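You operate a simulated robot arm through the tools that you are given. There is no shell and no other tool. Be economical: measure what you need, move in short steps, check, and stop when the job is done.

Carry out the task below with a simulated robot arm. There is one attempt and no reset: what you move stays moved.

TASK
Tape the square leaves sheet onto the yellow tile with both pink tabs.
Fine: lay it square in the middle and press it on.

It is judged by the outcome, as a careful person would: the job done as asked, and still so three seconds after it is handed in. It fails if anything else is knocked over, pushed out of place, dropped, spilled or broken.

THE ROBOT
A 6-joint arm with a two-finger parallel gripper, fixed in place. Base frame: the origin is at the foot of the arm, x ahead of it, y to its left, z up; the work surface is at about z = 0. Lengths are in mm, angles in degrees, forces in N, time in s.
With the tool pointing down near the work surface it reaches from about 140 to 580 mm from the base axis. Its first joint turns from -66.0 to 66.0 degrees. Payload 2.1 kg.
Tool frame: the origin (TCP) lies between the finger pads and is the grasp point; the fingertips stand 30 mm ahead of it; z points along the fingers, y is the line along which they close. The gripper opens to 94 mm. The fingers are 28 mm wide and 10 mm thick; the gripper's body (50 by 96 mm) begins 55 mm behind the TCP.
Orientation is that of the tool frame in the base frame, as a unit quaternion [x, y, z, w]. With the fingers straight down and closing along the base's y, the tool's x points along the base's -x, its y along +y and its z along -z.

THE INTERFACE
- The arm moves only by the tool move_arm. Its argument "motion" is a list of rows, each an object (a shift or turn left out is 0, a gripper value left out holds the last) with "grip": the opening, from 0 (shut) to 1 (fully open); "translation": the shift along the tool's x, y, z in units of 30 mm (1.0 is 30 mm), a list of three; "delta_rot": the turn, a rotation vector about the tool's x, y, z in units of 6 degrees (1.0 is 6 degrees), a list of three. In form: [{"grip": grip, "translation": [x, y, z], "delta_rot": [ax, ay, az]}, ...]. A call has 1 to 12 rows; each row shifts and turns the commanded pose from where the row before left it, along the tool's axes as they then stand. A call with a number of a shift or a turn outside -1 to 1 is refused whole. A row lasts 0.2 s, in which the tool goes at most 50 mm and 8.6 degrees; a call with a longer step from one row to the next is refused whole, and so is a gripper value outside its range. A pose out of reach is approached as far as the arm can. The call stops where the force on the tool passes 70 N (or 10 N more than at its start, if that is more) or the arm is blocked; 0.2 s more then pass. The fingers move at their own pace (about 72 mm/s each) and stop on an object; they squeeze with about 37 N. The grip force told is the motor's: it shows also when the fingers shut on nothing. Time passes only in rows, and 0.2 s behind the last, so rows that do not move let the fingers close. It gives the time, the measured TCP pose, the force on the tool (base axes), the opening and the grip force at its end, in the units of the frame above (readings bear some noise), and new pictures: "pictures" is both (left out), scene, wrist or none.
- Cameras (640 x 400 px; columns grow to the right, rows downward): "scene" is fixed at [58.4, -378.6, 482]; the picture's right is [0.73, -0.69, 0.00], its down [-0.40, -0.42, -0.81] and it looks along [0.56, 0.59, -0.58] (base axes); focal length 319 px, centre (320, 200). "wrist" rides on the gripper at [-37, 0, -58] in the tool frame; the picture's right is [0.00, -1.00, 0.00], its down [0.97, 0.00, -0.24] and it looks along [0.24, 0.00, 0.97] (tool axes); focal length 218 px, centre (320, 200).
- measure_at(camera, pixels): for up to 12 pixels [column, row] of the newest picture of that camera ("zoom" is the newest enlarged one), the place [x, y, z] in the base frame of the surface seen there, good to about 2 mm. No time passes.
- zoom(camera, box): a new picture of the part [left, top, right, bottom] of that camera's present view, enlarged. No time passes.
- sign_off(): hands the job in; it is judged then, once.

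Work in short steps. Measure before you move; look again where a grasp or a placing could have gone wrong, and mend it. You have 80 turns and 120 pictures in all, the two below and enlarged ones among them. Open the gripper and draw the arm clear of the work before you hand the job in, unless the task says otherwise; then end with one line.

The tools are called after "Request:" by a JSON object that holds its "fn" and its "kwargs". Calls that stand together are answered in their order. move_arm: Moves the arm, as the interface text tells. Its arguments: {"type":"object","properties":{"motion":{"type":"array","items":{"type":"object","properties":{"grip":{"type":"number"},"translation":{"type":"array","items":{"type":"number"}},"delta_rot":{"type":"array","items":{"type":"number"}}}}},"pictures":{"type":"string","enum":["both","scene","wrist","none"]}},"required":["motion"]} The other tools are called the same way: measure_at (camera, pixels) gives the place of the surface under pixels of a picture; zoom (camera, box) takes an enlarged picture of a part of a camera's view; sign_off () hands the job in.

At the start:

```text
t: 0.0
tcp_pos: [229.7, -160.8, 274.3]
orientation: [0.001, 1.0, -0.001, 0.0]
ft_force: [0.3, 0.4, 0.7]
finger_gap: 94.4
finger_force: 0.0
```

scene: 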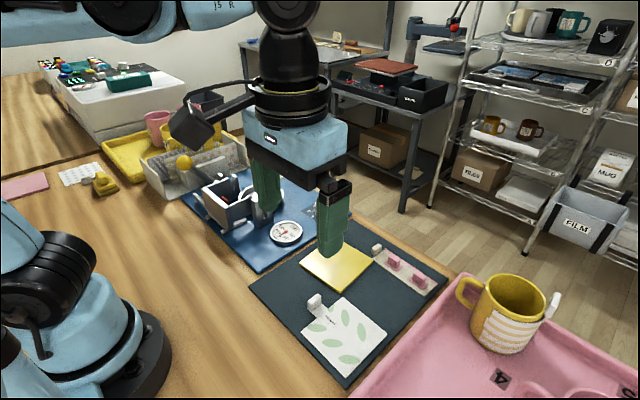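
wrist: 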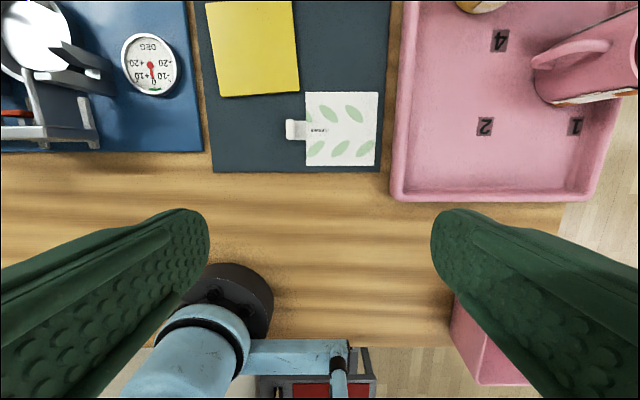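

I'll enlarge the mat area to see the sheet, tile and tabs.

Request:
{"fn": "zoom", "kwargs": {"camera": "scene", "box": [250, 220, 450, 390]}}

Request:
{"fn": "zoom", "kwargs": {"camera": "wrist", "box": [190, 0, 410, 180]}}

```text
2.35 times, centred on (350, 305) of scene
```

zoom: 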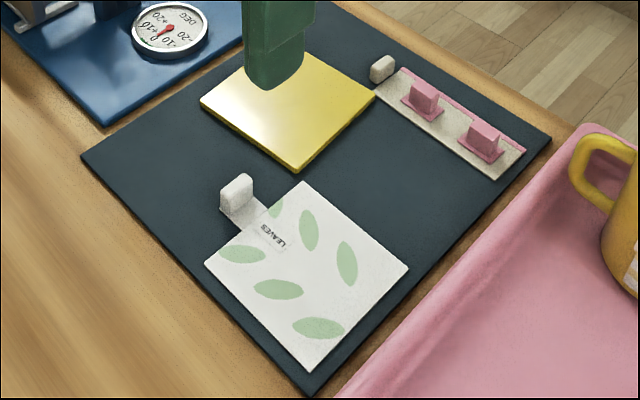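

```text
2.22 times, centred on (300, 90) of wrist
```

zoom: 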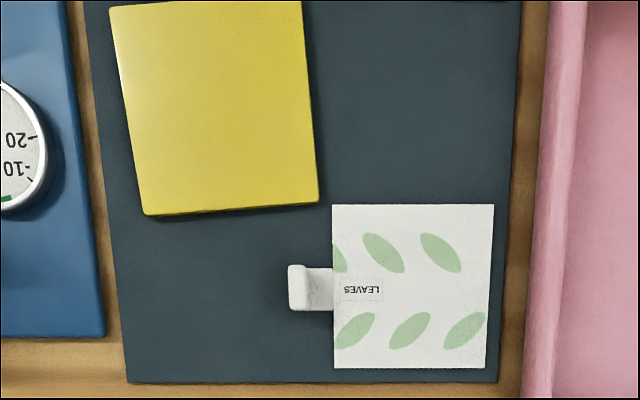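

The sheet has a white grip lug on its side, and each pink tab has its own block on a backing strip. I'll measure the tile and sheet corners, then the tabs.

Request:
{"fn": "measure_at", "kwargs": {"camera": "zoom", "pixels": [[112, 8], [299, 3], [317, 200], [146, 212], [334, 207], [492, 207], [484, 366], [336, 366], [298, 270], [298, 305], [322, 290], [220, 100]]}}

Request:
{"fn": "zoom", "kwargs": {"camera": "scene", "box": [360, 230, 460, 300]}}

```text
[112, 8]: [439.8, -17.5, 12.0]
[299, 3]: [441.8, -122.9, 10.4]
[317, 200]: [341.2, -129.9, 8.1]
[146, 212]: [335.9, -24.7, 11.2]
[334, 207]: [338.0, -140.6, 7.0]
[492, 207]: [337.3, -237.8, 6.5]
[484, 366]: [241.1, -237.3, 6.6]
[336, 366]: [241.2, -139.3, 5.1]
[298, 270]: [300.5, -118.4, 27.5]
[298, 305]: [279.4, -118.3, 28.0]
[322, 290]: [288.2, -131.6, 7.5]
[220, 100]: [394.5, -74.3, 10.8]
```

```text
5.71 times, centred on (410, 265) of scene
```

zoom: 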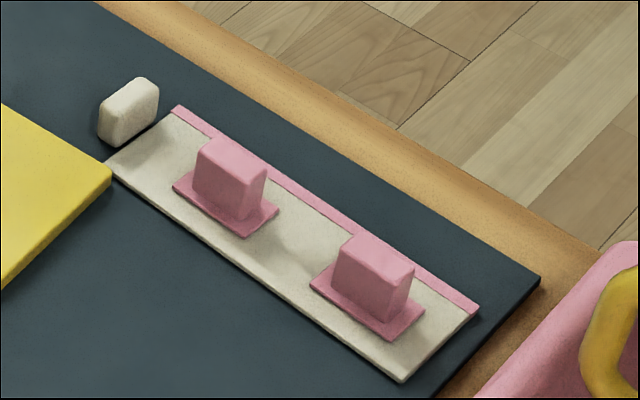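

Next I'll move above the tile for a straight-down measuring view.

Request:
{"fn": "move_arm", "kwargs": {"motion": [{"grip": 1, "translation": [-0.88, 0.3, 0.2]}, {"translation": [-0.88, 0.3, 0.2]}, {"translation": [-0.88, 0.3, 0.2]}, {"translation": [-0.88, 0.3, 0.2]}, {"translation": [-0.88, 0.3, 0.2]}, {"translation": [-0.88, 0.3, 0.2]}, {"translation": [-0.88, 0.3, 0.2]}], "pictures": "both"}}

```text
t: 1.6
tcp_pos: [414.5, -96.0, 230.6]
orientation: [0.001, 1.0, -0.001, 0.001]
ft_force: [-0.6, -0.6, 0.7]
finger_gap: 93.7
finger_force: 0.0
```

scene: 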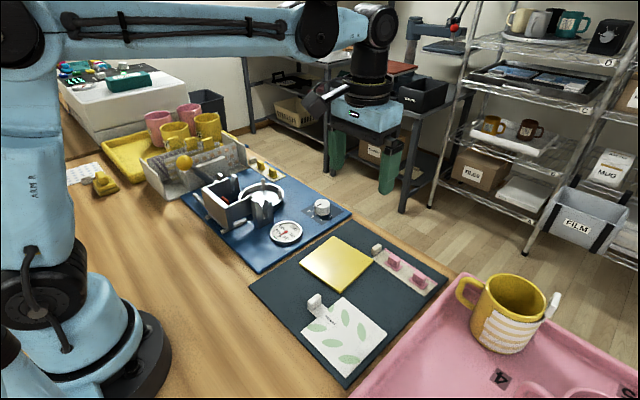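
wrist: 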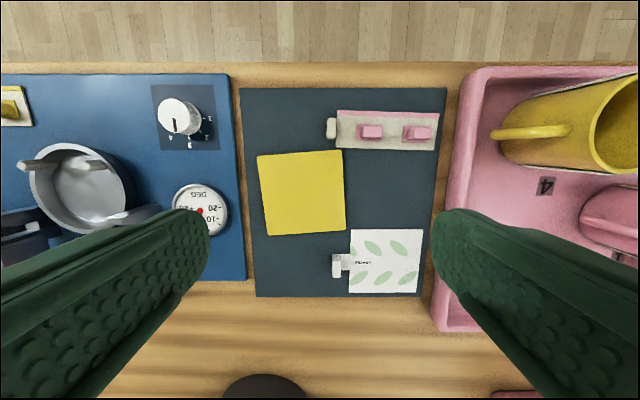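

Request:
{"fn": "zoom", "kwargs": {"camera": "wrist", "box": [240, 80, 450, 300]}}

Request:
{"fn": "zoom", "kwargs": {"camera": "wrist", "box": [320, 90, 450, 170]}}

Request:
{"fn": "zoom", "kwargs": {"camera": "wrist", "box": [245, 145, 365, 240]}}

```text
1.82 times, centred on (345, 190) of wrist
```

zoom: 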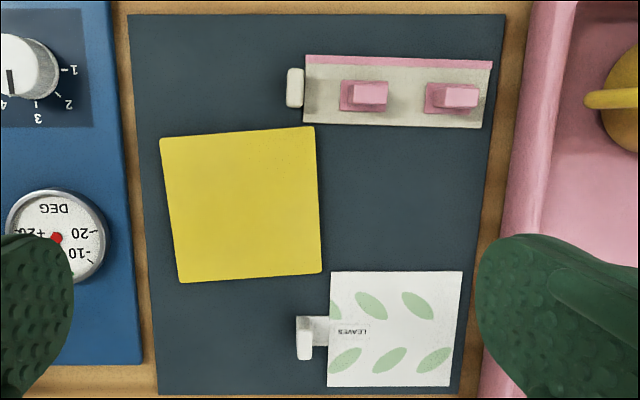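

```text
4.92 times, centred on (385, 130) of wrist
```

zoom: 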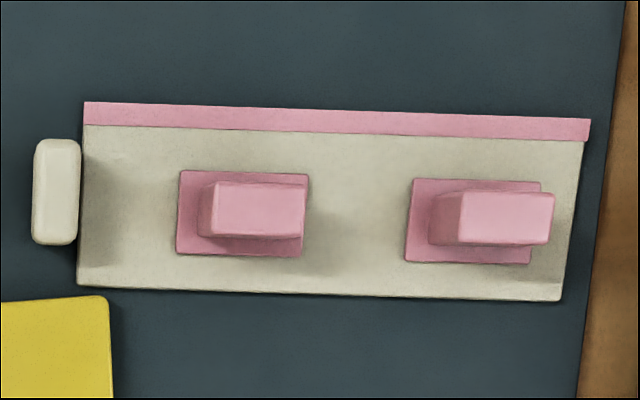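

```text
4.21 times, centred on (305, 192) of wrist
```

zoom: 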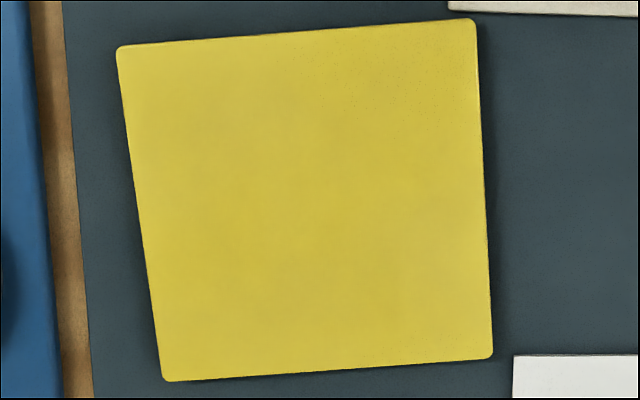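

Request:
{"fn": "measure_at", "kwargs": {"camera": "zoom", "pixels": [[121, 60], [160, 365], [180, 379], [478, 361], [491, 345], [475, 34], [460, 21], [132, 47], [300, 200], [540, 200], [560, 380], [90, 200]]}}

Request:
{"fn": "zoom", "kwargs": {"camera": "wrist", "box": [325, 220, 430, 300]}}

```text
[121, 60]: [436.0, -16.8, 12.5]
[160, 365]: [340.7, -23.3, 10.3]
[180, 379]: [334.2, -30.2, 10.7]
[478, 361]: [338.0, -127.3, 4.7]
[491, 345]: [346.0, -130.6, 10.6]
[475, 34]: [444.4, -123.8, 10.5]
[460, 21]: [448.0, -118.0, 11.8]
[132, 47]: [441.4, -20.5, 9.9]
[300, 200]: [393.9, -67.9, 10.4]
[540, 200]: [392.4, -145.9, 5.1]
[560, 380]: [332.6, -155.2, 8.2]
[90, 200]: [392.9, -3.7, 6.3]
```

```text
5.00 times, centred on (378, 260) of wrist
```

zoom: 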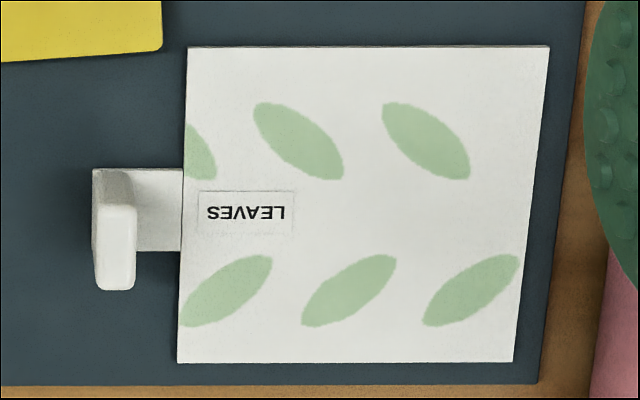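

Request:
{"fn": "measure_at", "kwargs": {"camera": "zoom", "pixels": [[189, 60], [181, 350], [190, 360], [505, 360], [516, 350], [547, 60], [535, 48], [200, 48], [350, 220], [122, 265], [122, 215], [160, 210]]}}

Request:
{"fn": "zoom", "kwargs": {"camera": "scene", "box": [290, 275, 370, 335]}}

```text
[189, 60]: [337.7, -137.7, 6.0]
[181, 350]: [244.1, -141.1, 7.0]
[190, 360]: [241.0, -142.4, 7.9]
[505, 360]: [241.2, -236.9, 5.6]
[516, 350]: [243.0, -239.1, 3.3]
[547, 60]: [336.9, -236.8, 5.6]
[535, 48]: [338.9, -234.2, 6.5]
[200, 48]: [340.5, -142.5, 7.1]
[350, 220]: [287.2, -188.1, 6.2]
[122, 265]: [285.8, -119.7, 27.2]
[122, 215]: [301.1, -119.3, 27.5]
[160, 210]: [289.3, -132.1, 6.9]
```

```text
6.67 times, centred on (330, 305) of scene
```

zoom: 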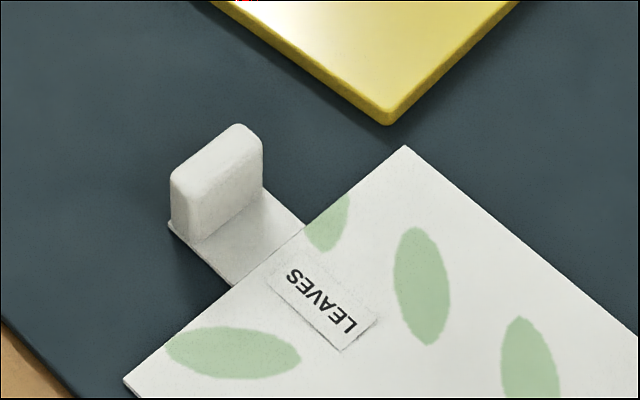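

Sheet is about 98 mm square centred at (290, -189); tile about 108 mm, centred at (390.5, -73.6), turned about 3.8°. The lug will end near (386, -4), so I'll check the gauge's clearance there, plus the tabs.

Request:
{"fn": "measure_at", "kwargs": {"camera": "wrist", "pixels": [[226, 212], [222, 195], [212, 187], [234, 180], [242, 180], [200, 183], [326, 128], [332, 128], [190, 200]]}}

Request:
{"fn": "zoom", "kwargs": {"camera": "wrist", "box": [320, 90, 450, 170]}}

```text
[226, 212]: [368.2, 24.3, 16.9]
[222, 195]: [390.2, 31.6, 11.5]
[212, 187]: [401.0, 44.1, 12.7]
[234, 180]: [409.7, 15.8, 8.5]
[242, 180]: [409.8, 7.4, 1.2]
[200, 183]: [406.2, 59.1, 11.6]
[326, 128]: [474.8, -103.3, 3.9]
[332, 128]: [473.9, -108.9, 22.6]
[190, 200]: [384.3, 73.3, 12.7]
```

```text
4.92 times, centred on (385, 130) of wrist
```

zoom: 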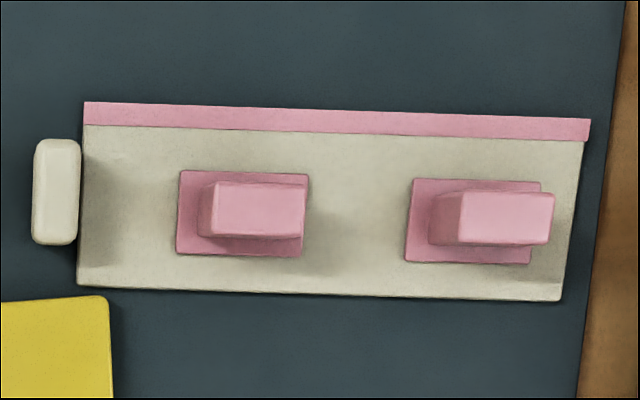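

Request:
{"fn": "measure_at", "kwargs": {"camera": "zoom", "pixels": [[182, 174], [306, 178], [180, 251], [300, 253], [222, 190], [300, 192], [222, 230], [298, 234], [414, 184], [408, 258], [528, 260], [505, 220]]}}

Request:
{"fn": "measure_at", "kwargs": {"camera": "zoom", "pixels": [[470, 200], [548, 202], [466, 238], [542, 238], [90, 130], [575, 150], [82, 280], [555, 296], [335, 110], [350, 220], [262, 210], [535, 187]]}}

```text
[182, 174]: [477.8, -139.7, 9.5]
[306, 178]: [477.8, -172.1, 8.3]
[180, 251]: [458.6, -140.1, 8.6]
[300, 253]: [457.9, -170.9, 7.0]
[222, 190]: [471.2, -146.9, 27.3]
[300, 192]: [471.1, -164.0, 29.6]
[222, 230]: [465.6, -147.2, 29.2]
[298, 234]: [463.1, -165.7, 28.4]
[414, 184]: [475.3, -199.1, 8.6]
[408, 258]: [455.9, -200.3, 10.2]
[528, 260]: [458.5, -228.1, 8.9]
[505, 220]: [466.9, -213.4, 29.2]
```

```text
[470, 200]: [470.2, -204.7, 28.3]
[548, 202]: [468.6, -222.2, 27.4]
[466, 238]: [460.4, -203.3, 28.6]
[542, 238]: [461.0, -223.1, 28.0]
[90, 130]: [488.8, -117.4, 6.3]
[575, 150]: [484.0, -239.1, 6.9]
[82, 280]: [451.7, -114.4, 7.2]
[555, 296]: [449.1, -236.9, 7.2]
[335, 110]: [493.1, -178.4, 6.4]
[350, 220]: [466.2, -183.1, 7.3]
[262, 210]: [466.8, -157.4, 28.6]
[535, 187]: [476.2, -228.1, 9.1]
```

Gauge clears (y ≥ 24). The tabs are 31 × 20 mm with 20 × 10 mm blocks at (467, -156) and (466, -213), tops at z 28. I'll go above the sheet lug now.

Request:
{"fn": "move_arm", "kwargs": {"motion": [{"grip": 0.45, "translation": [0.83, -0.154, 0.87]}, {"translation": [0.83, -0.154, 0.87]}, {"translation": [0.83, -0.154, 0.87]}, {"translation": [0.83, -0.154, 0.87]}, {"translation": [0.83, -0.154, 0.87]}, {}], "pictures": "wrist"}}

```text
t: 3.0
tcp_pos: [289.4, -121.5, 100.0]
orientation: [0.0, 1.0, -0.001, 0.001]
ft_force: [0.2, 0.3, -0.1]
finger_gap: 42.4
finger_force: 0.0
```

wrist: 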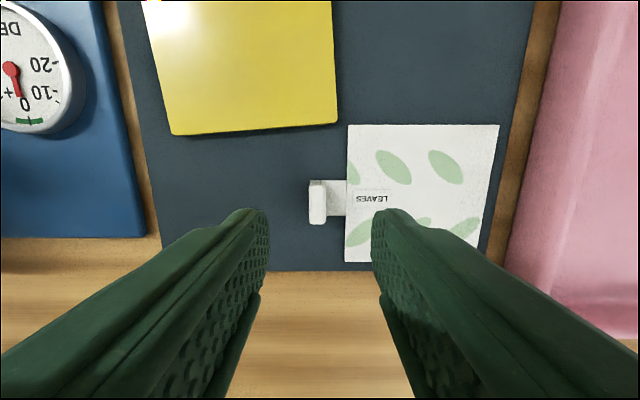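

Request:
{"fn": "measure_at", "kwargs": {"camera": "wrist", "pixels": [[317, 188], [317, 220], [312, 203], [324, 203], [349, 126], [498, 126], [346, 261], [347, 195], [347, 150], [360, 126], [485, 126], [336, 195]]}}

Request:
{"fn": "zoom", "kwargs": {"camera": "wrist", "box": [290, 110, 510, 270]}}

```text
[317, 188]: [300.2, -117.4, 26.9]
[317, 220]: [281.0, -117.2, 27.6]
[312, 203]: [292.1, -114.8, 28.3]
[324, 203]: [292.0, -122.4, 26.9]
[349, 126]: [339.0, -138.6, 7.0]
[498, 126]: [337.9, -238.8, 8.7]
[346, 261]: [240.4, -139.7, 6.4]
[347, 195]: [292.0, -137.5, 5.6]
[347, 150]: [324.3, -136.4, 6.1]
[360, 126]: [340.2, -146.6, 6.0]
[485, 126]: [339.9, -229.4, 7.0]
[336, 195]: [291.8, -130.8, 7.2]
```

```text
2.50 times, centred on (400, 190) of wrist
```

zoom: 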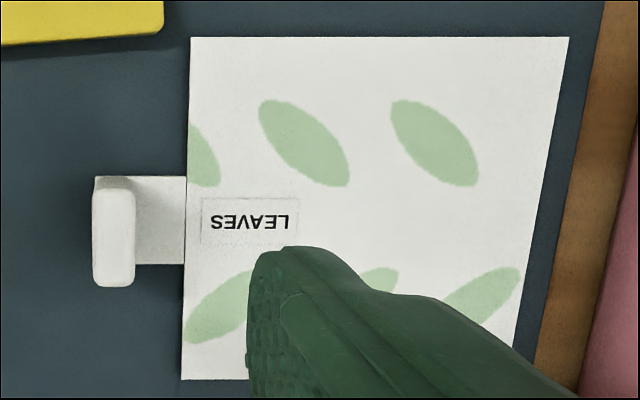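

The sheet is square with the base axes. Lug centre is about (290.5, -118.5); I'll descend and grip it.

Request:
{"fn": "move_arm", "kwargs": {"motion": [{"translation": [-0.03, 0.1, 0.7]}, {"translation": [0, 0, 0.7]}, {"translation": [0, 0, 0.53]}, {"grip": 0.0}, {}, {}], "pictures": "both"}}

```text
t: 4.4
tcp_pos: [291.0, -117.1, 44.6]
orientation: [0.002, 1.0, -0.001, 0.001]
ft_force: [-0.1, -0.1, 0.6]
finger_gap: 8.1
finger_force: 36.8
```

scene: 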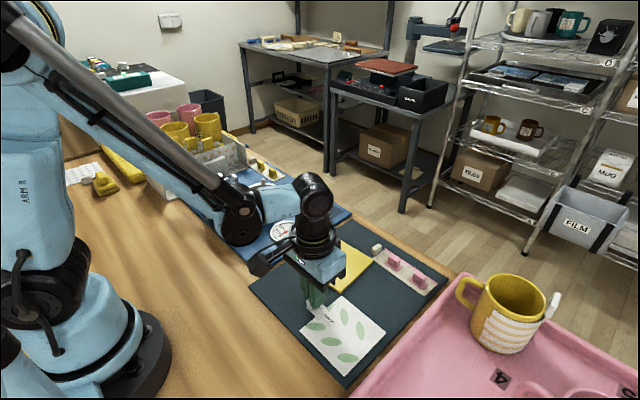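
wrist: 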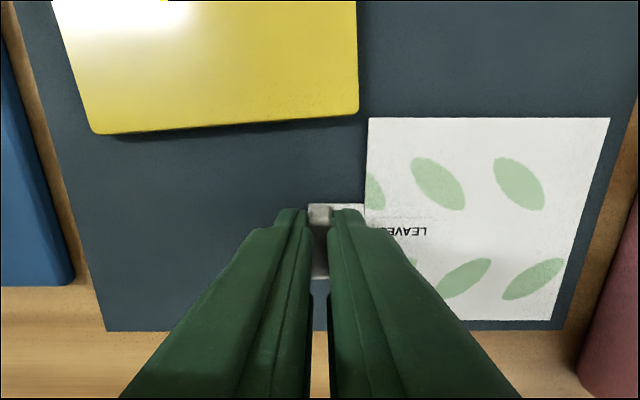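

Gripped (gap 8.1). Lift 45 mm and look at how the sheet hangs.

Request:
{"fn": "move_arm", "kwargs": {"motion": [{"translation": [0, 0, -0.3]}, {"translation": [0, 0, -0.6]}, {"translation": [0, 0, -0.6]}, {}], "pictures": "both"}}

```text
t: 5.4
tcp_pos: [292.1, -117.0, 87.9]
orientation: [0.001, 1.0, 0.0, 0.001]
ft_force: [0.6, -1.2, 0.1]
finger_gap: 8.1
finger_force: 36.9
```

scene: 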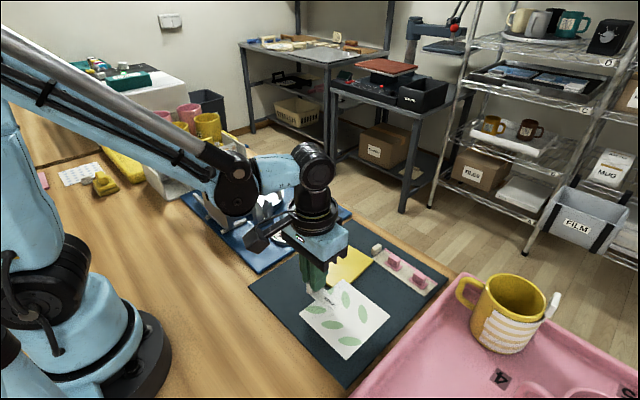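
wrist: 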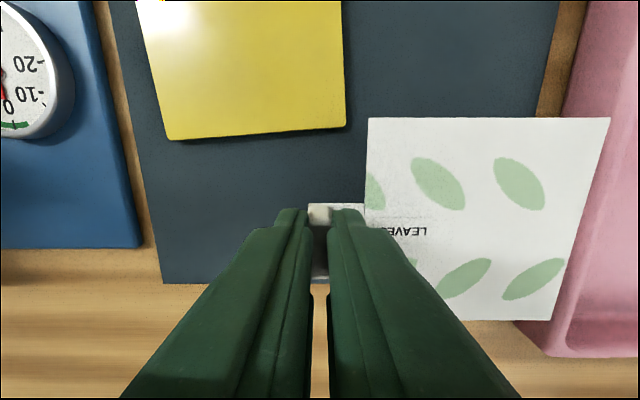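

The sheet is held rigidly and flat. I'll measure its corners relative to the tool.

Request:
{"fn": "measure_at", "kwargs": {"camera": "wrist", "pixels": [[371, 120], [606, 120], [548, 317], [367, 200], [585, 220], [480, 120], [400, 120], [580, 120], [480, 317], [600, 150], [565, 270], [500, 240]]}}

Request:
{"fn": "zoom", "kwargs": {"camera": "wrist", "box": [350, 100, 620, 330]}}

```text
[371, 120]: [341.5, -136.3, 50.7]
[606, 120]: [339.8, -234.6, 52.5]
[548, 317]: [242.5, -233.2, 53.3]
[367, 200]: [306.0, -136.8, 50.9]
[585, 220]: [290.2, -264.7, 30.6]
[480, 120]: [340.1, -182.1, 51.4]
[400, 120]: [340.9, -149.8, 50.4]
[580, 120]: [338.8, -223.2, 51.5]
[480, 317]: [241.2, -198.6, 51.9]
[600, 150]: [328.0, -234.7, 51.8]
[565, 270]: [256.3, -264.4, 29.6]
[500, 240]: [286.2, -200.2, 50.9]
```

```text
1.74 times, centred on (485, 215) of wrist
```

zoom: 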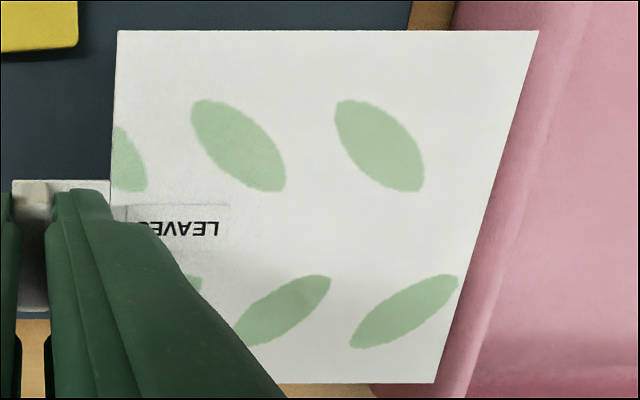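

Sheet centre sits at TCP + (-1.5, -70), unrotated in the tool. I'll carry it above the tile and turn by 3.8°.

Request:
{"fn": "move_arm", "kwargs": {"motion": [{"translation": [-0.636, 0.755, 0]}, {"translation": [-0.636, 0.755, 0]}, {"translation": [-0.636, 0.755, 0]}, {"translation": [-0.636, 0.755, 0]}, {"translation": [-0.636, 0.755, 0]}, {"delta_rot": [0, 0, -0.633]}, {}], "pictures": "both"}}

```text
t: 7.0
tcp_pos: [386.9, -3.2, 88.7]
orientation: [-0.034, 0.999, -0.001, -0.001]
ft_force: [-0.7, -0.3, 0.4]
finger_gap: 8.3
finger_force: 36.9
```

scene: 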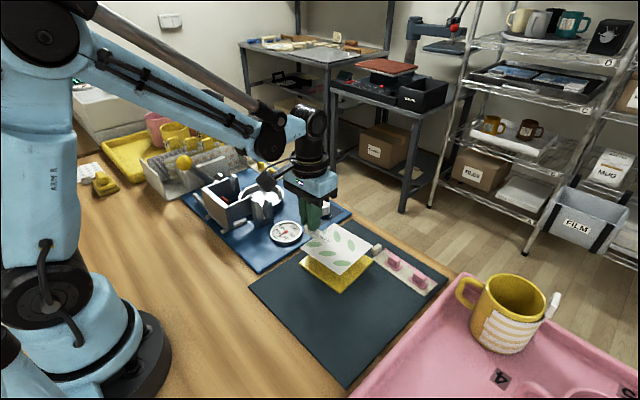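
wrist: 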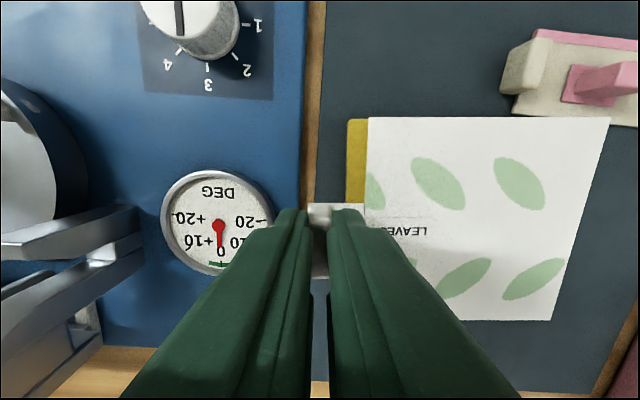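

Lower to about 6 mm above the tile and compare edges.

Request:
{"fn": "move_arm", "kwargs": {"motion": [{"translation": [0, 0, 0.5]}, {"translation": [0, 0, 0.5]}, {"translation": [0, 0, 0.12]}, {}], "pictures": "both"}}

Request:
{"fn": "zoom", "kwargs": {"camera": "scene", "box": [290, 210, 390, 300]}}

Request:
{"fn": "zoom", "kwargs": {"camera": "wrist", "box": [330, 90, 630, 340]}}

```text
t: 8.0
tcp_pos: [388.7, -4.9, 53.9]
orientation: [-0.033, 0.999, 0.0, 0.001]
ft_force: [0.8, 0.4, -0.2]
finger_gap: 8.2
finger_force: 36.8
```

scene: 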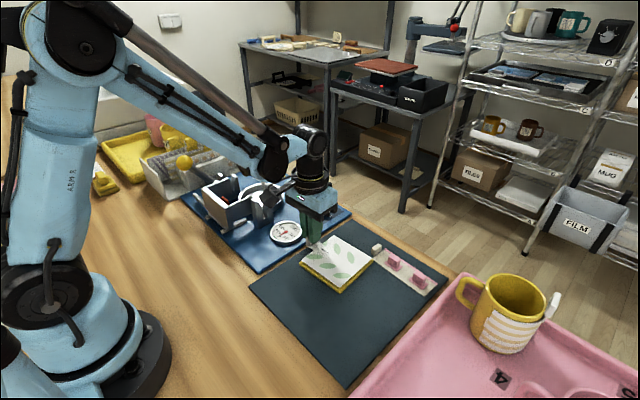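
wrist: 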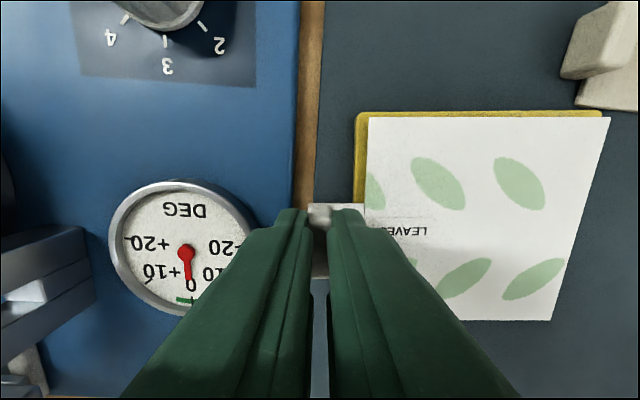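

```text
4.44 times, centred on (340, 255) of scene
```

zoom: 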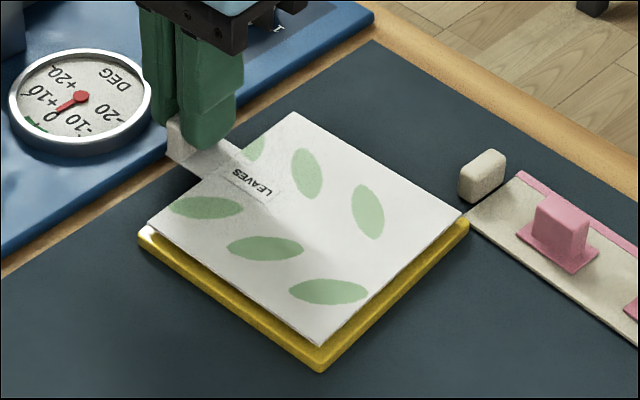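

```text
1.60 times, centred on (480, 215) of wrist
```

zoom: 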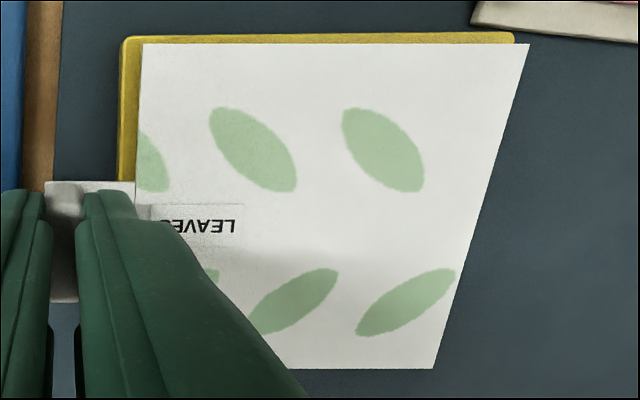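

Margins show tile ahead by ~3.3 mm at top and 4.6/3.4 mm at left/right, with about 0.4° yaw left. I'll make a small correction and lower 3 mm.

Request:
{"fn": "move_arm", "kwargs": {"motion": [{"translation": [0.035, 0.02, 0], "delta_rot": [0, 0, -0.06]}, {"translation": [0, 0, 0.1]}, {}, {}], "pictures": "both"}}

Request:
{"fn": "zoom", "kwargs": {"camera": "scene", "box": [295, 230, 385, 300]}}

Request:
{"fn": "zoom", "kwargs": {"camera": "wrist", "box": [340, 95, 630, 215]}}

```text
t: 9.0
tcp_pos: [386.5, -2.7, 51.3]
orientation: [-0.035, 0.999, -0.001, 0.0]
ft_force: [0.3, -0.5, 0.9]
finger_gap: 8.2
finger_force: 36.9
```

scene: 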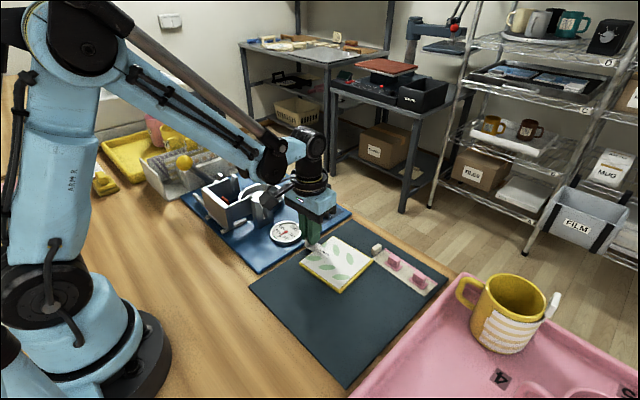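
wrist: 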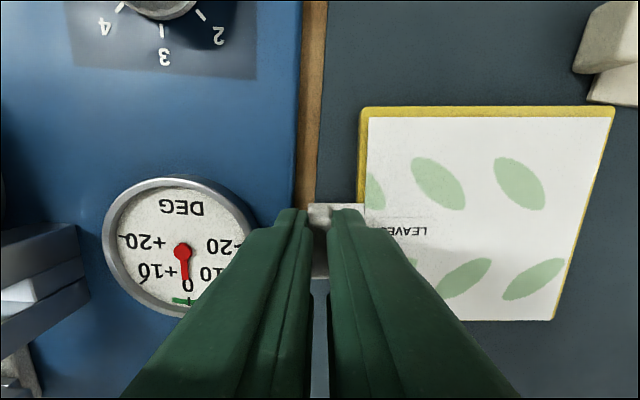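

```text
5.71 times, centred on (340, 265) of scene
```

zoom: 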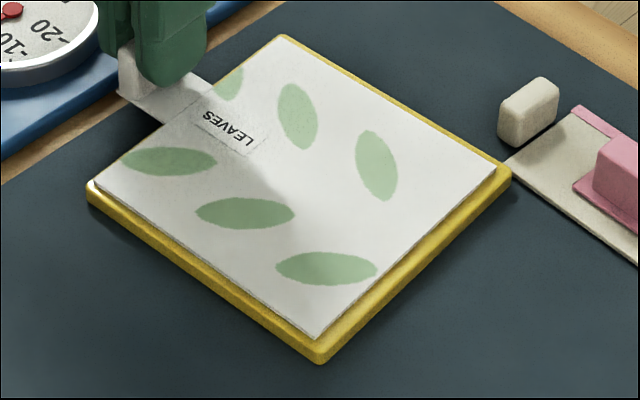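

```text
2.21 times, centred on (485, 155) of wrist
```

zoom: 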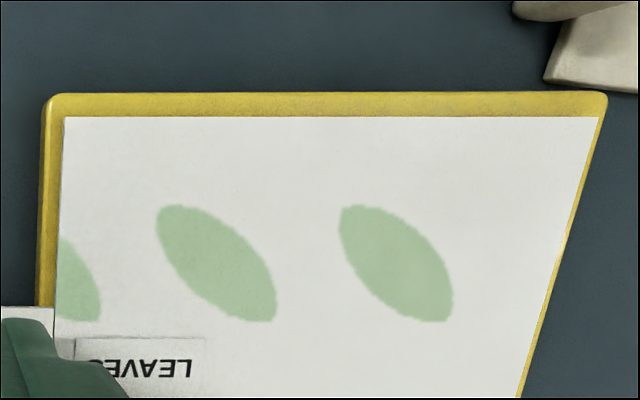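

Parallax still matters, so I'll lower gently to near contact before judging the margins.

Request:
{"fn": "move_arm", "kwargs": {"motion": [{"translation": [0, 0, 0.04]}, {"translation": [0, 0, 0.04]}, {}, {}], "pictures": "both"}}

Request:
{"fn": "zoom", "kwargs": {"camera": "scene", "box": [295, 230, 385, 300]}}

Request:
{"fn": "zoom", "kwargs": {"camera": "wrist", "box": [340, 95, 630, 215]}}

```text
t: 10.0
tcp_pos: [386.4, -4.9, 48.5]
orientation: [-0.036, 0.999, -0.001, 0.001]
ft_force: [0.1, 8.0, 17.0]
finger_gap: 8.3
finger_force: 37.2
```

scene: 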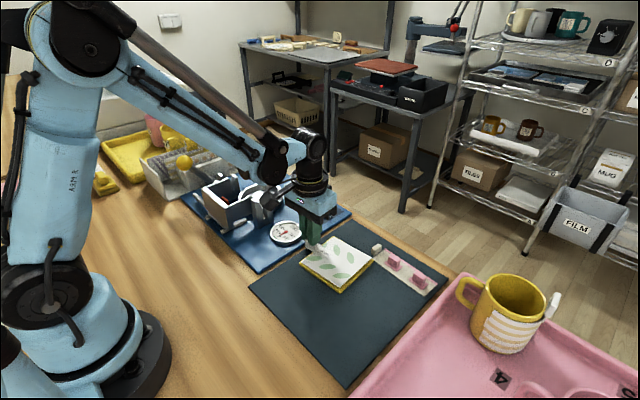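
wrist: 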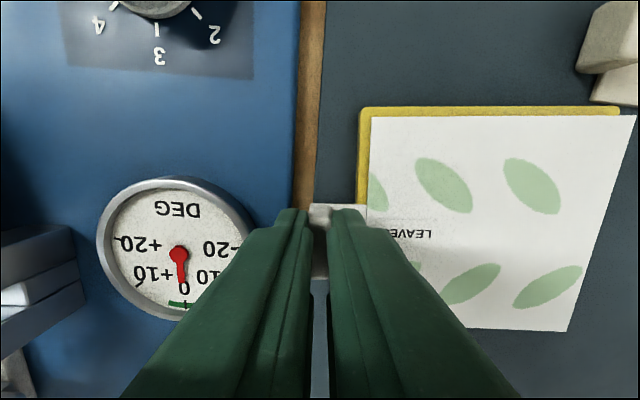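

```text
5.71 times, centred on (340, 265) of scene
```

zoom: 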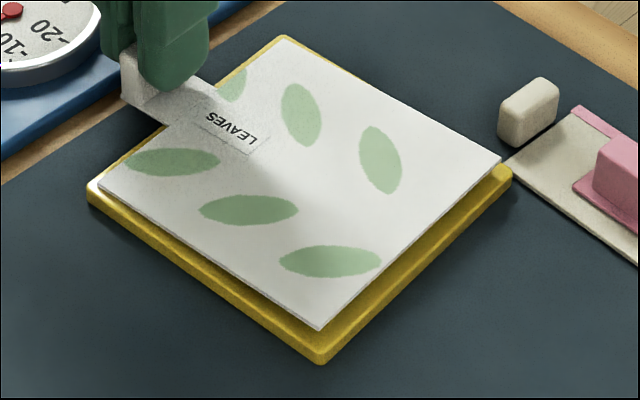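

```text
2.21 times, centred on (485, 155) of wrist
```

zoom: 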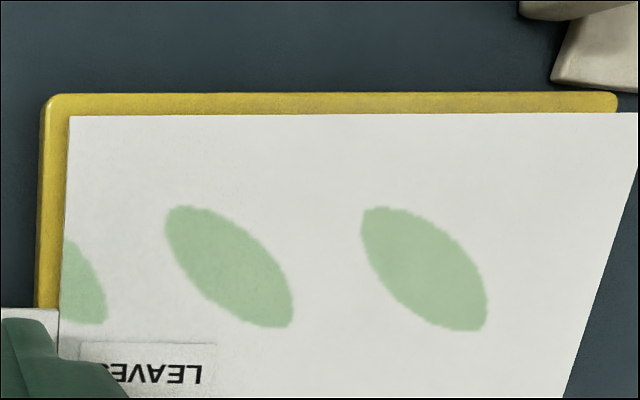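

Contact is made (17 N) and the sheet's far side has tipped up. I'll back off 2.5 mm and see whether it recovers.

Request:
{"fn": "move_arm", "kwargs": {"motion": [{"translation": [0, 0, -0.04]}, {"translation": [0, 0, -0.04]}, {}, {}], "pictures": "wrist"}}

Request:
{"fn": "zoom", "kwargs": {"camera": "scene", "box": [295, 230, 385, 300]}}

```text
t: 11.0
tcp_pos: [386.4, -5.6, 50.8]
orientation: [-0.036, 0.999, -0.002, 0.0]
ft_force: [-0.8, -0.1, -0.7]
finger_gap: 7.9
finger_force: 37.0
```

wrist: 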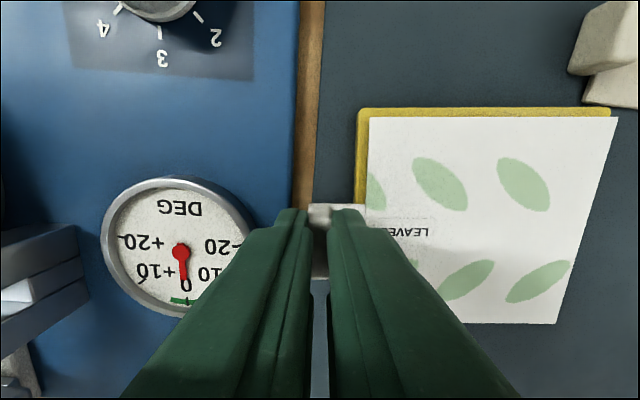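

```text
5.71 times, centred on (340, 265) of scene
```

zoom: 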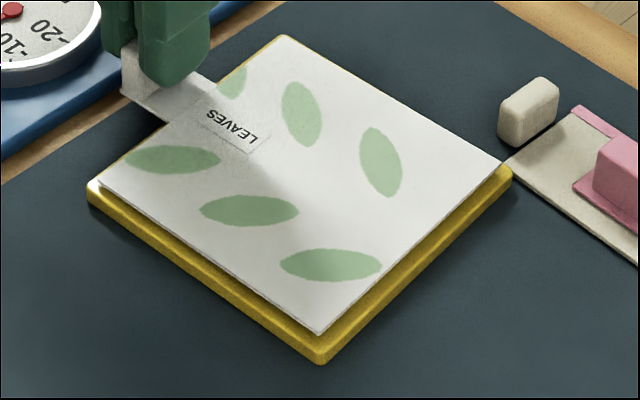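

A ~1° tilt remains in the grip. I'll level it with a small counter-tilt and look again.

Request:
{"fn": "move_arm", "kwargs": {"motion": [{"delta_rot": [-0.18, 0, 0]}, {}, {}], "pictures": "wrist"}}

Request:
{"fn": "zoom", "kwargs": {"camera": "scene", "box": [295, 230, 385, 300]}}

Request:
{"fn": "zoom", "kwargs": {"camera": "wrist", "box": [340, 95, 630, 335]}}

```text
t: 11.8
tcp_pos: [386.8, -4.2, 51.4]
orientation: [-0.036, 0.999, 0.008, 0.001]
ft_force: [-0.3, 0.4, -0.5]
finger_gap: 8.2
finger_force: 36.9
```

wrist: 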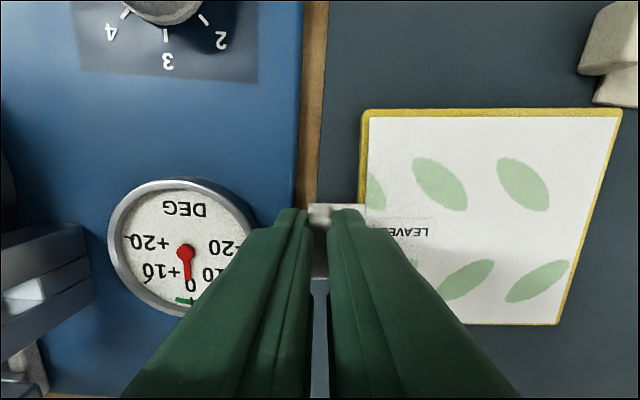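

```text
5.71 times, centred on (340, 265) of scene
```

zoom: 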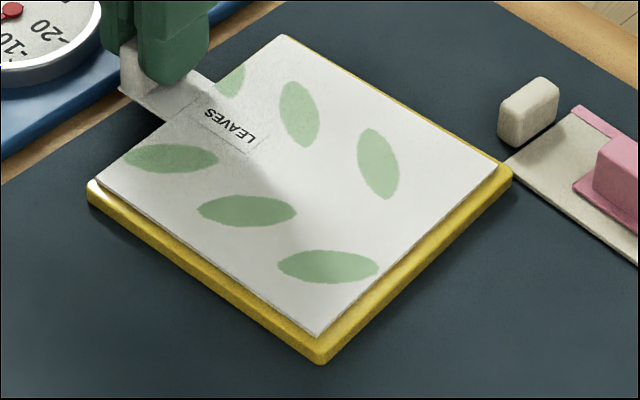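

```text
1.67 times, centred on (485, 215) of wrist
```

zoom: 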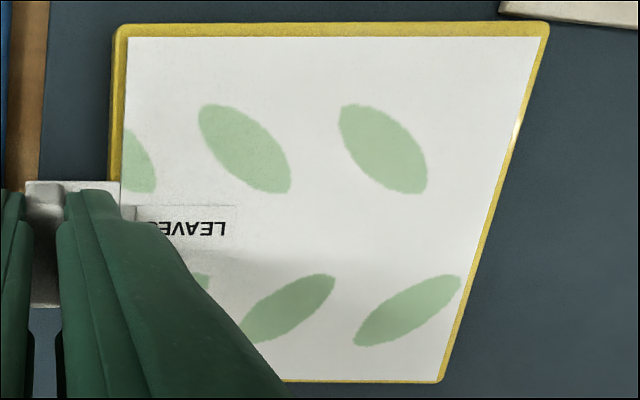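

Margins look even in x, about 1.2 mm too far toward +y. I'll correct that and lower to light contact.

Request:
{"fn": "move_arm", "kwargs": {"motion": [{"translation": [0, -0.04, 0]}, {"translation": [0, 0, 0.03]}, {"translation": [0, 0, 0.015]}, {}, {}], "pictures": "wrist"}}

Request:
{"fn": "zoom", "kwargs": {"camera": "scene", "box": [295, 230, 385, 300]}}

Request:
{"fn": "zoom", "kwargs": {"camera": "wrist", "box": [340, 95, 630, 335]}}

```text
t: 13.0
tcp_pos: [387.3, -3.4, 50.9]
orientation: [-0.036, 0.999, 0.008, -0.001]
ft_force: [-2.5, 1.0, 4.3]
finger_gap: 8.5
finger_force: 36.7
```

wrist: 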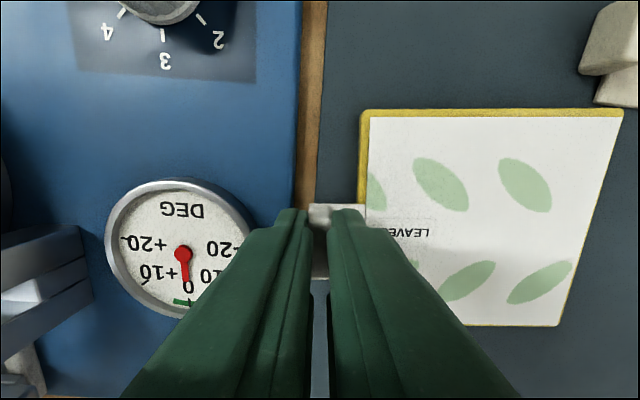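

```text
5.71 times, centred on (340, 265) of scene
```

zoom: 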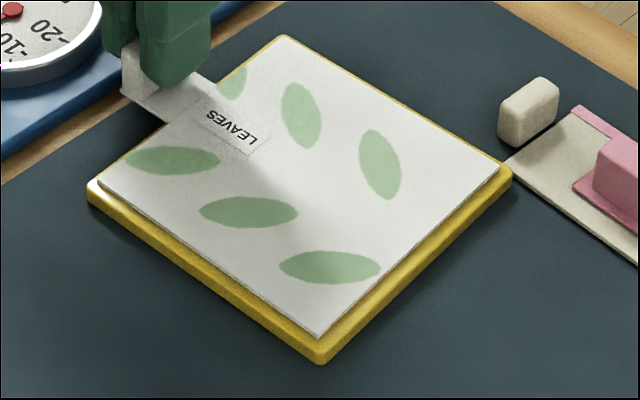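

```text
1.67 times, centred on (485, 215) of wrist
```

zoom: 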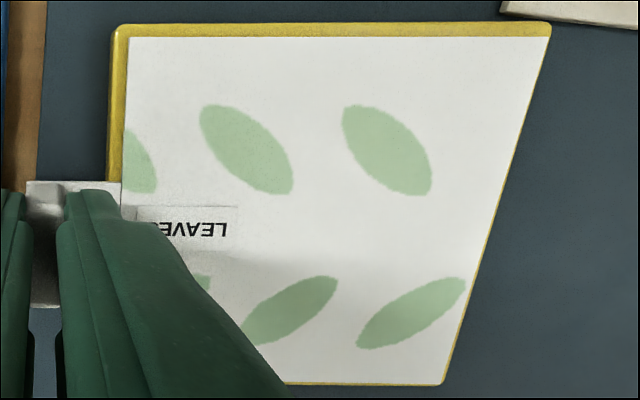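

Light contact (4 N). Release with a narrow opening and look.

Request:
{"fn": "move_arm", "kwargs": {"motion": [{"grip": 0.2}, {}, {}], "pictures": "wrist"}}

Request:
{"fn": "zoom", "kwargs": {"camera": "scene", "box": [295, 230, 385, 300]}}

```text
t: 13.8
tcp_pos: [387.5, -4.9, 49.0]
orientation: [-0.035, 0.999, 0.009, 0.001]
ft_force: [0.6, 0.0, -0.2]
finger_gap: 18.7
finger_force: 0.1
```

wrist: 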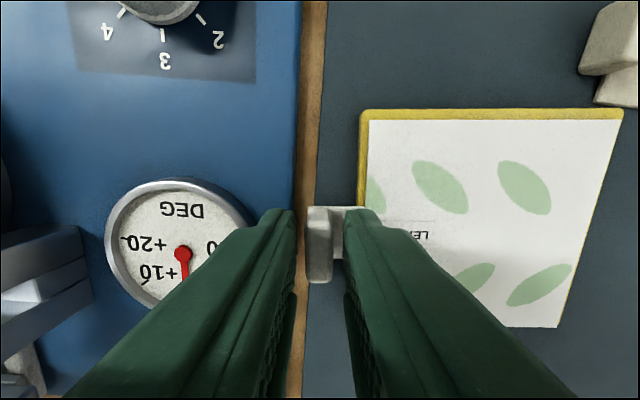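

```text
5.71 times, centred on (340, 265) of scene
```

zoom: 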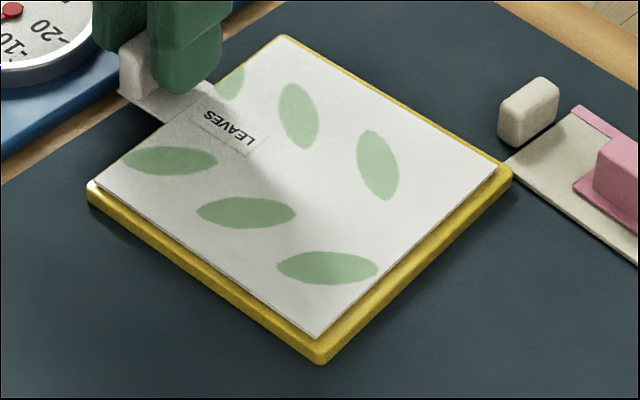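

Request:
{"fn": "move_arm", "kwargs": {"motion": [{"translation": [0, 0, -0.5]}, {"translation": [0, 0, -0.8]}, {"translation": [0, 0, -0.8], "delta_rot": [0.18, 0, 0]}, {"translation": [0, -0.5, -0.8], "delta_rot": [0, 0, 0.693]}, {"translation": [-0.3, -0.6, -0.6]}, {"translation": [-0.3, -0.6, -0.6]}, {"translation": [-0.3, -0.6, -0.6]}, {}], "pictures": "both"}}

Request:
{"fn": "zoom", "kwargs": {"camera": "scene", "box": [295, 230, 385, 300]}}

Request:
{"fn": "zoom", "kwargs": {"camera": "wrist", "box": [230, 110, 400, 240]}}

```text
t: 15.6
tcp_pos: [415.2, -74.0, 191.9]
orientation: [0.001, 1.0, -0.001, 0.001]
ft_force: [0.5, 0.2, 0.6]
finger_gap: 18.8
finger_force: 0.0
```

scene: 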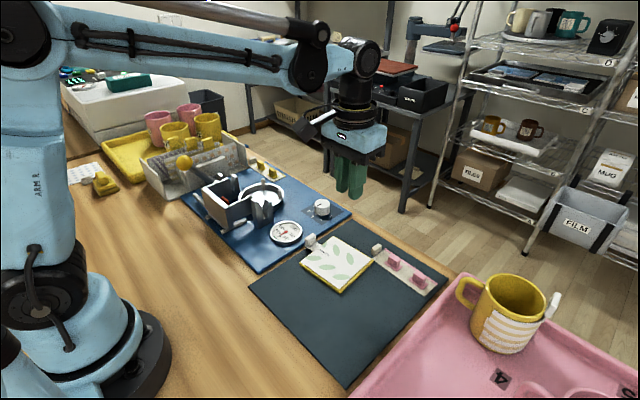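
wrist: 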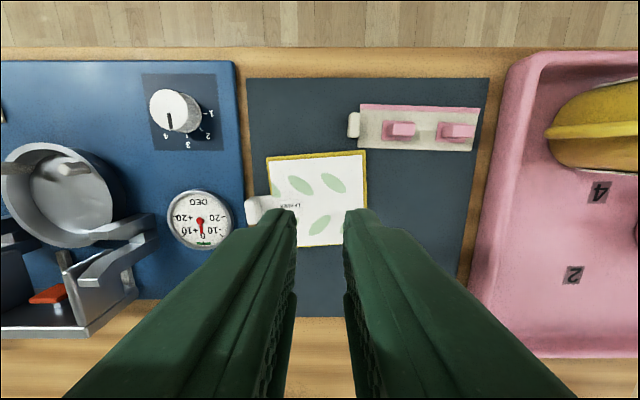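

```text
5.71 times, centred on (340, 265) of scene
```

zoom: 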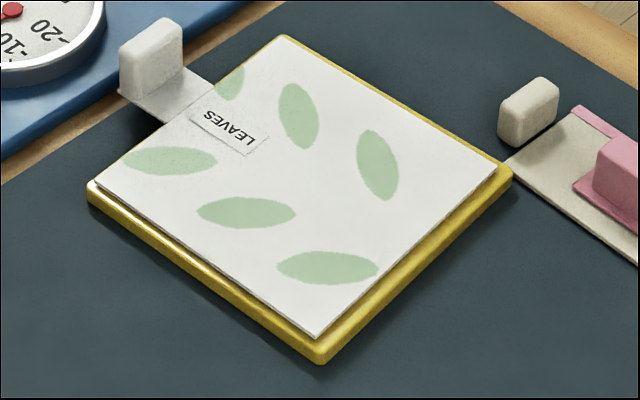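

```text
3.08 times, centred on (315, 175) of wrist
```

zoom: 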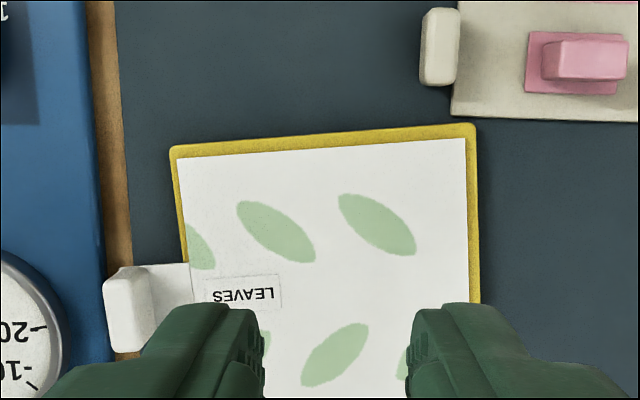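

Request:
{"fn": "zoom", "kwargs": {"camera": "wrist", "box": [262, 145, 322, 185]}}

Request:
{"fn": "zoom", "kwargs": {"camera": "wrist", "box": [315, 142, 375, 182]}}

Request:
{"fn": "zoom", "kwargs": {"camera": "wrist", "box": [280, 210, 360, 260]}}

```text
10.00 times, centred on (292, 165) of wrist
```

zoom: 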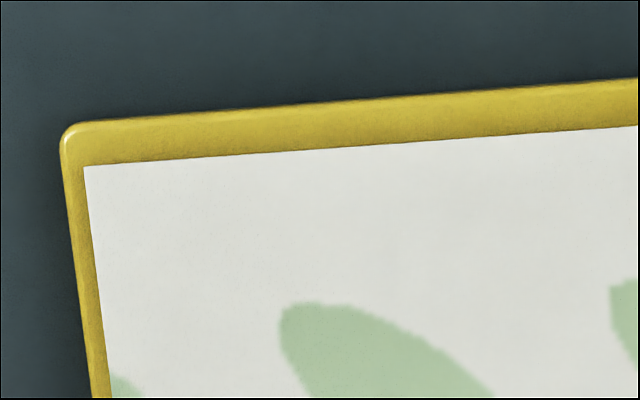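

```text
10.00 times, centred on (345, 162) of wrist
```

zoom: 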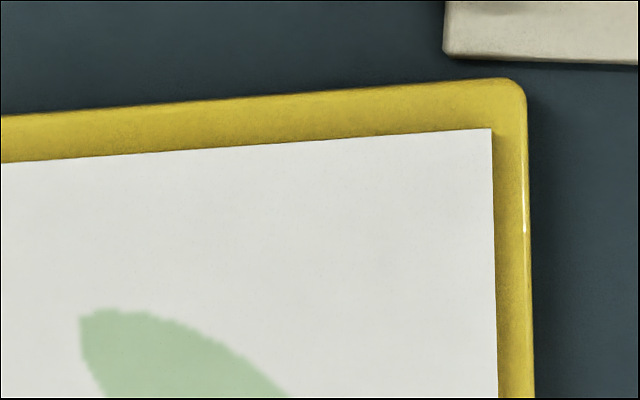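

```text
8.00 times, centred on (320, 235) of wrist
```

zoom: 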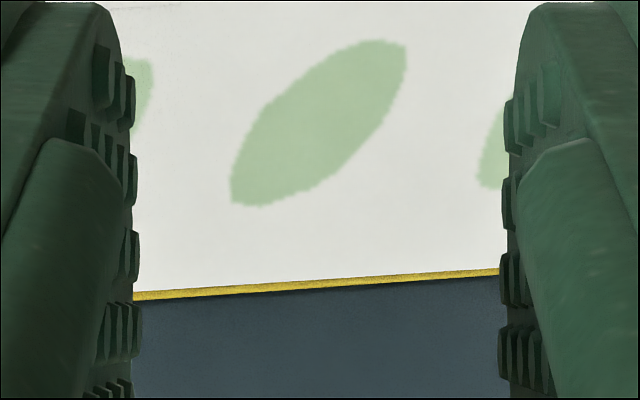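

The sheet lies flat and square, but margins are about left 2.2 / right 3.6 and top 4.6 / bottom 1.9 mm. I'll regrip the lug to nudge it about 1.3 mm +x and 0.7 mm -y.

Request:
{"fn": "move_arm", "kwargs": {"motion": [{"translation": [0.3, 0.6, 0.6]}, {"translation": [0.3, 0.6, 0.6]}, {"translation": [0.3, 0.6, 0.6]}, {"delta_rot": [0, 0, -0.693]}, {"translation": [0, 0.5, 0.8]}, {}], "pictures": "wrist"}}

```text
t: 17.0
tcp_pos: [387.7, -5.7, 111.6]
orientation: [-0.036, 0.999, -0.001, 0.0]
ft_force: [-0.4, -0.5, 0.6]
finger_gap: 18.9
finger_force: 0.0
```

wrist: 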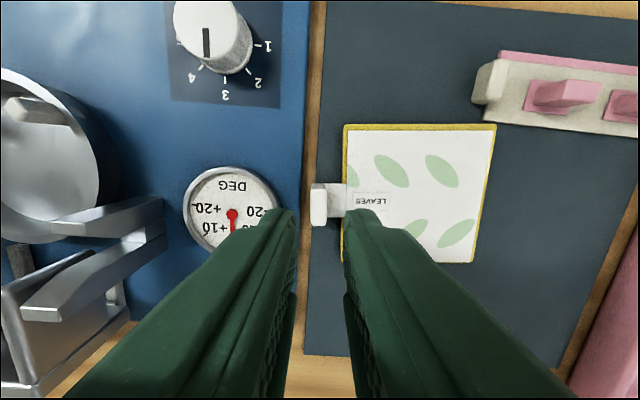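

Lug is centred between the fingers (col ~319.5). Descend, close, lift 1.5 mm.

Request:
{"fn": "move_arm", "kwargs": {"motion": [{"translation": [0, 0, 0.8]}, {"translation": [0, 0, 0.8]}, {"translation": [0, 0, 0.45]}, {"grip": 0}, {}, {"translation": [0, 0, -0.05]}, {}, {}], "pictures": "wrist"}}

Request:
{"fn": "zoom", "kwargs": {"camera": "wrist", "box": [340, 95, 630, 335]}}

Request:
{"fn": "zoom", "kwargs": {"camera": "scene", "box": [295, 230, 385, 300]}}

```text
t: 18.8
tcp_pos: [387.5, -5.9, 54.1]
orientation: [-0.036, 0.999, -0.002, 0.0]
ft_force: [-0.2, 0.5, -0.8]
finger_gap: 8.2
finger_force: 37.1
```

wrist: 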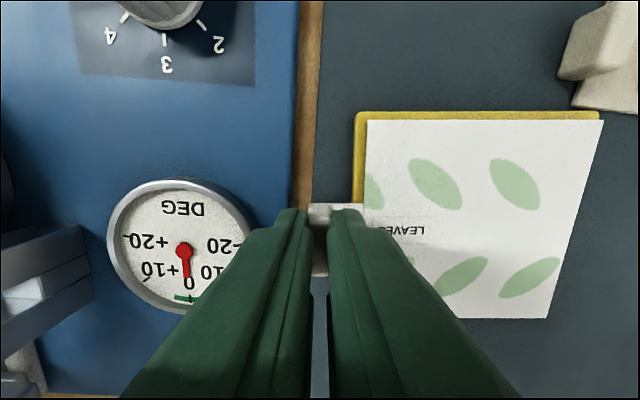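

```text
1.67 times, centred on (485, 215) of wrist
```

zoom: 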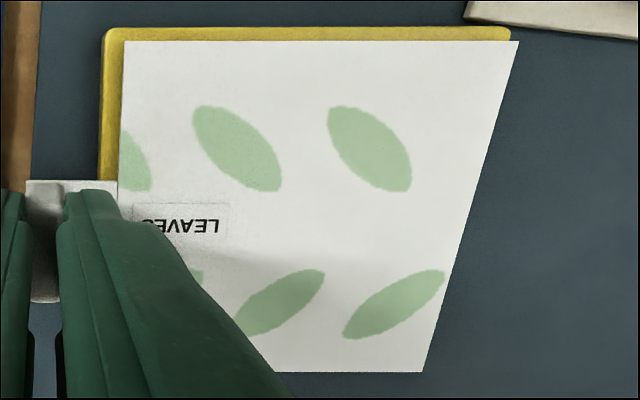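

```text
5.71 times, centred on (340, 265) of scene
```

zoom: 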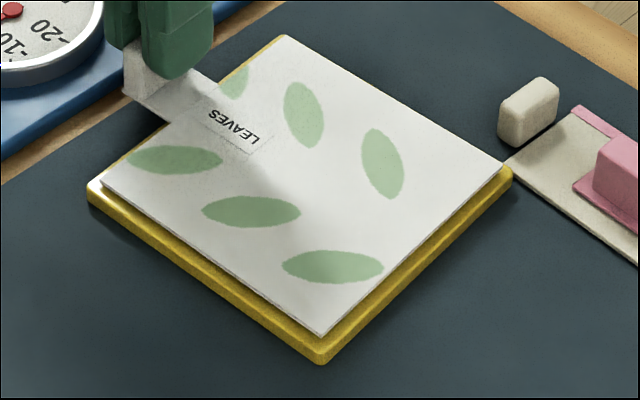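

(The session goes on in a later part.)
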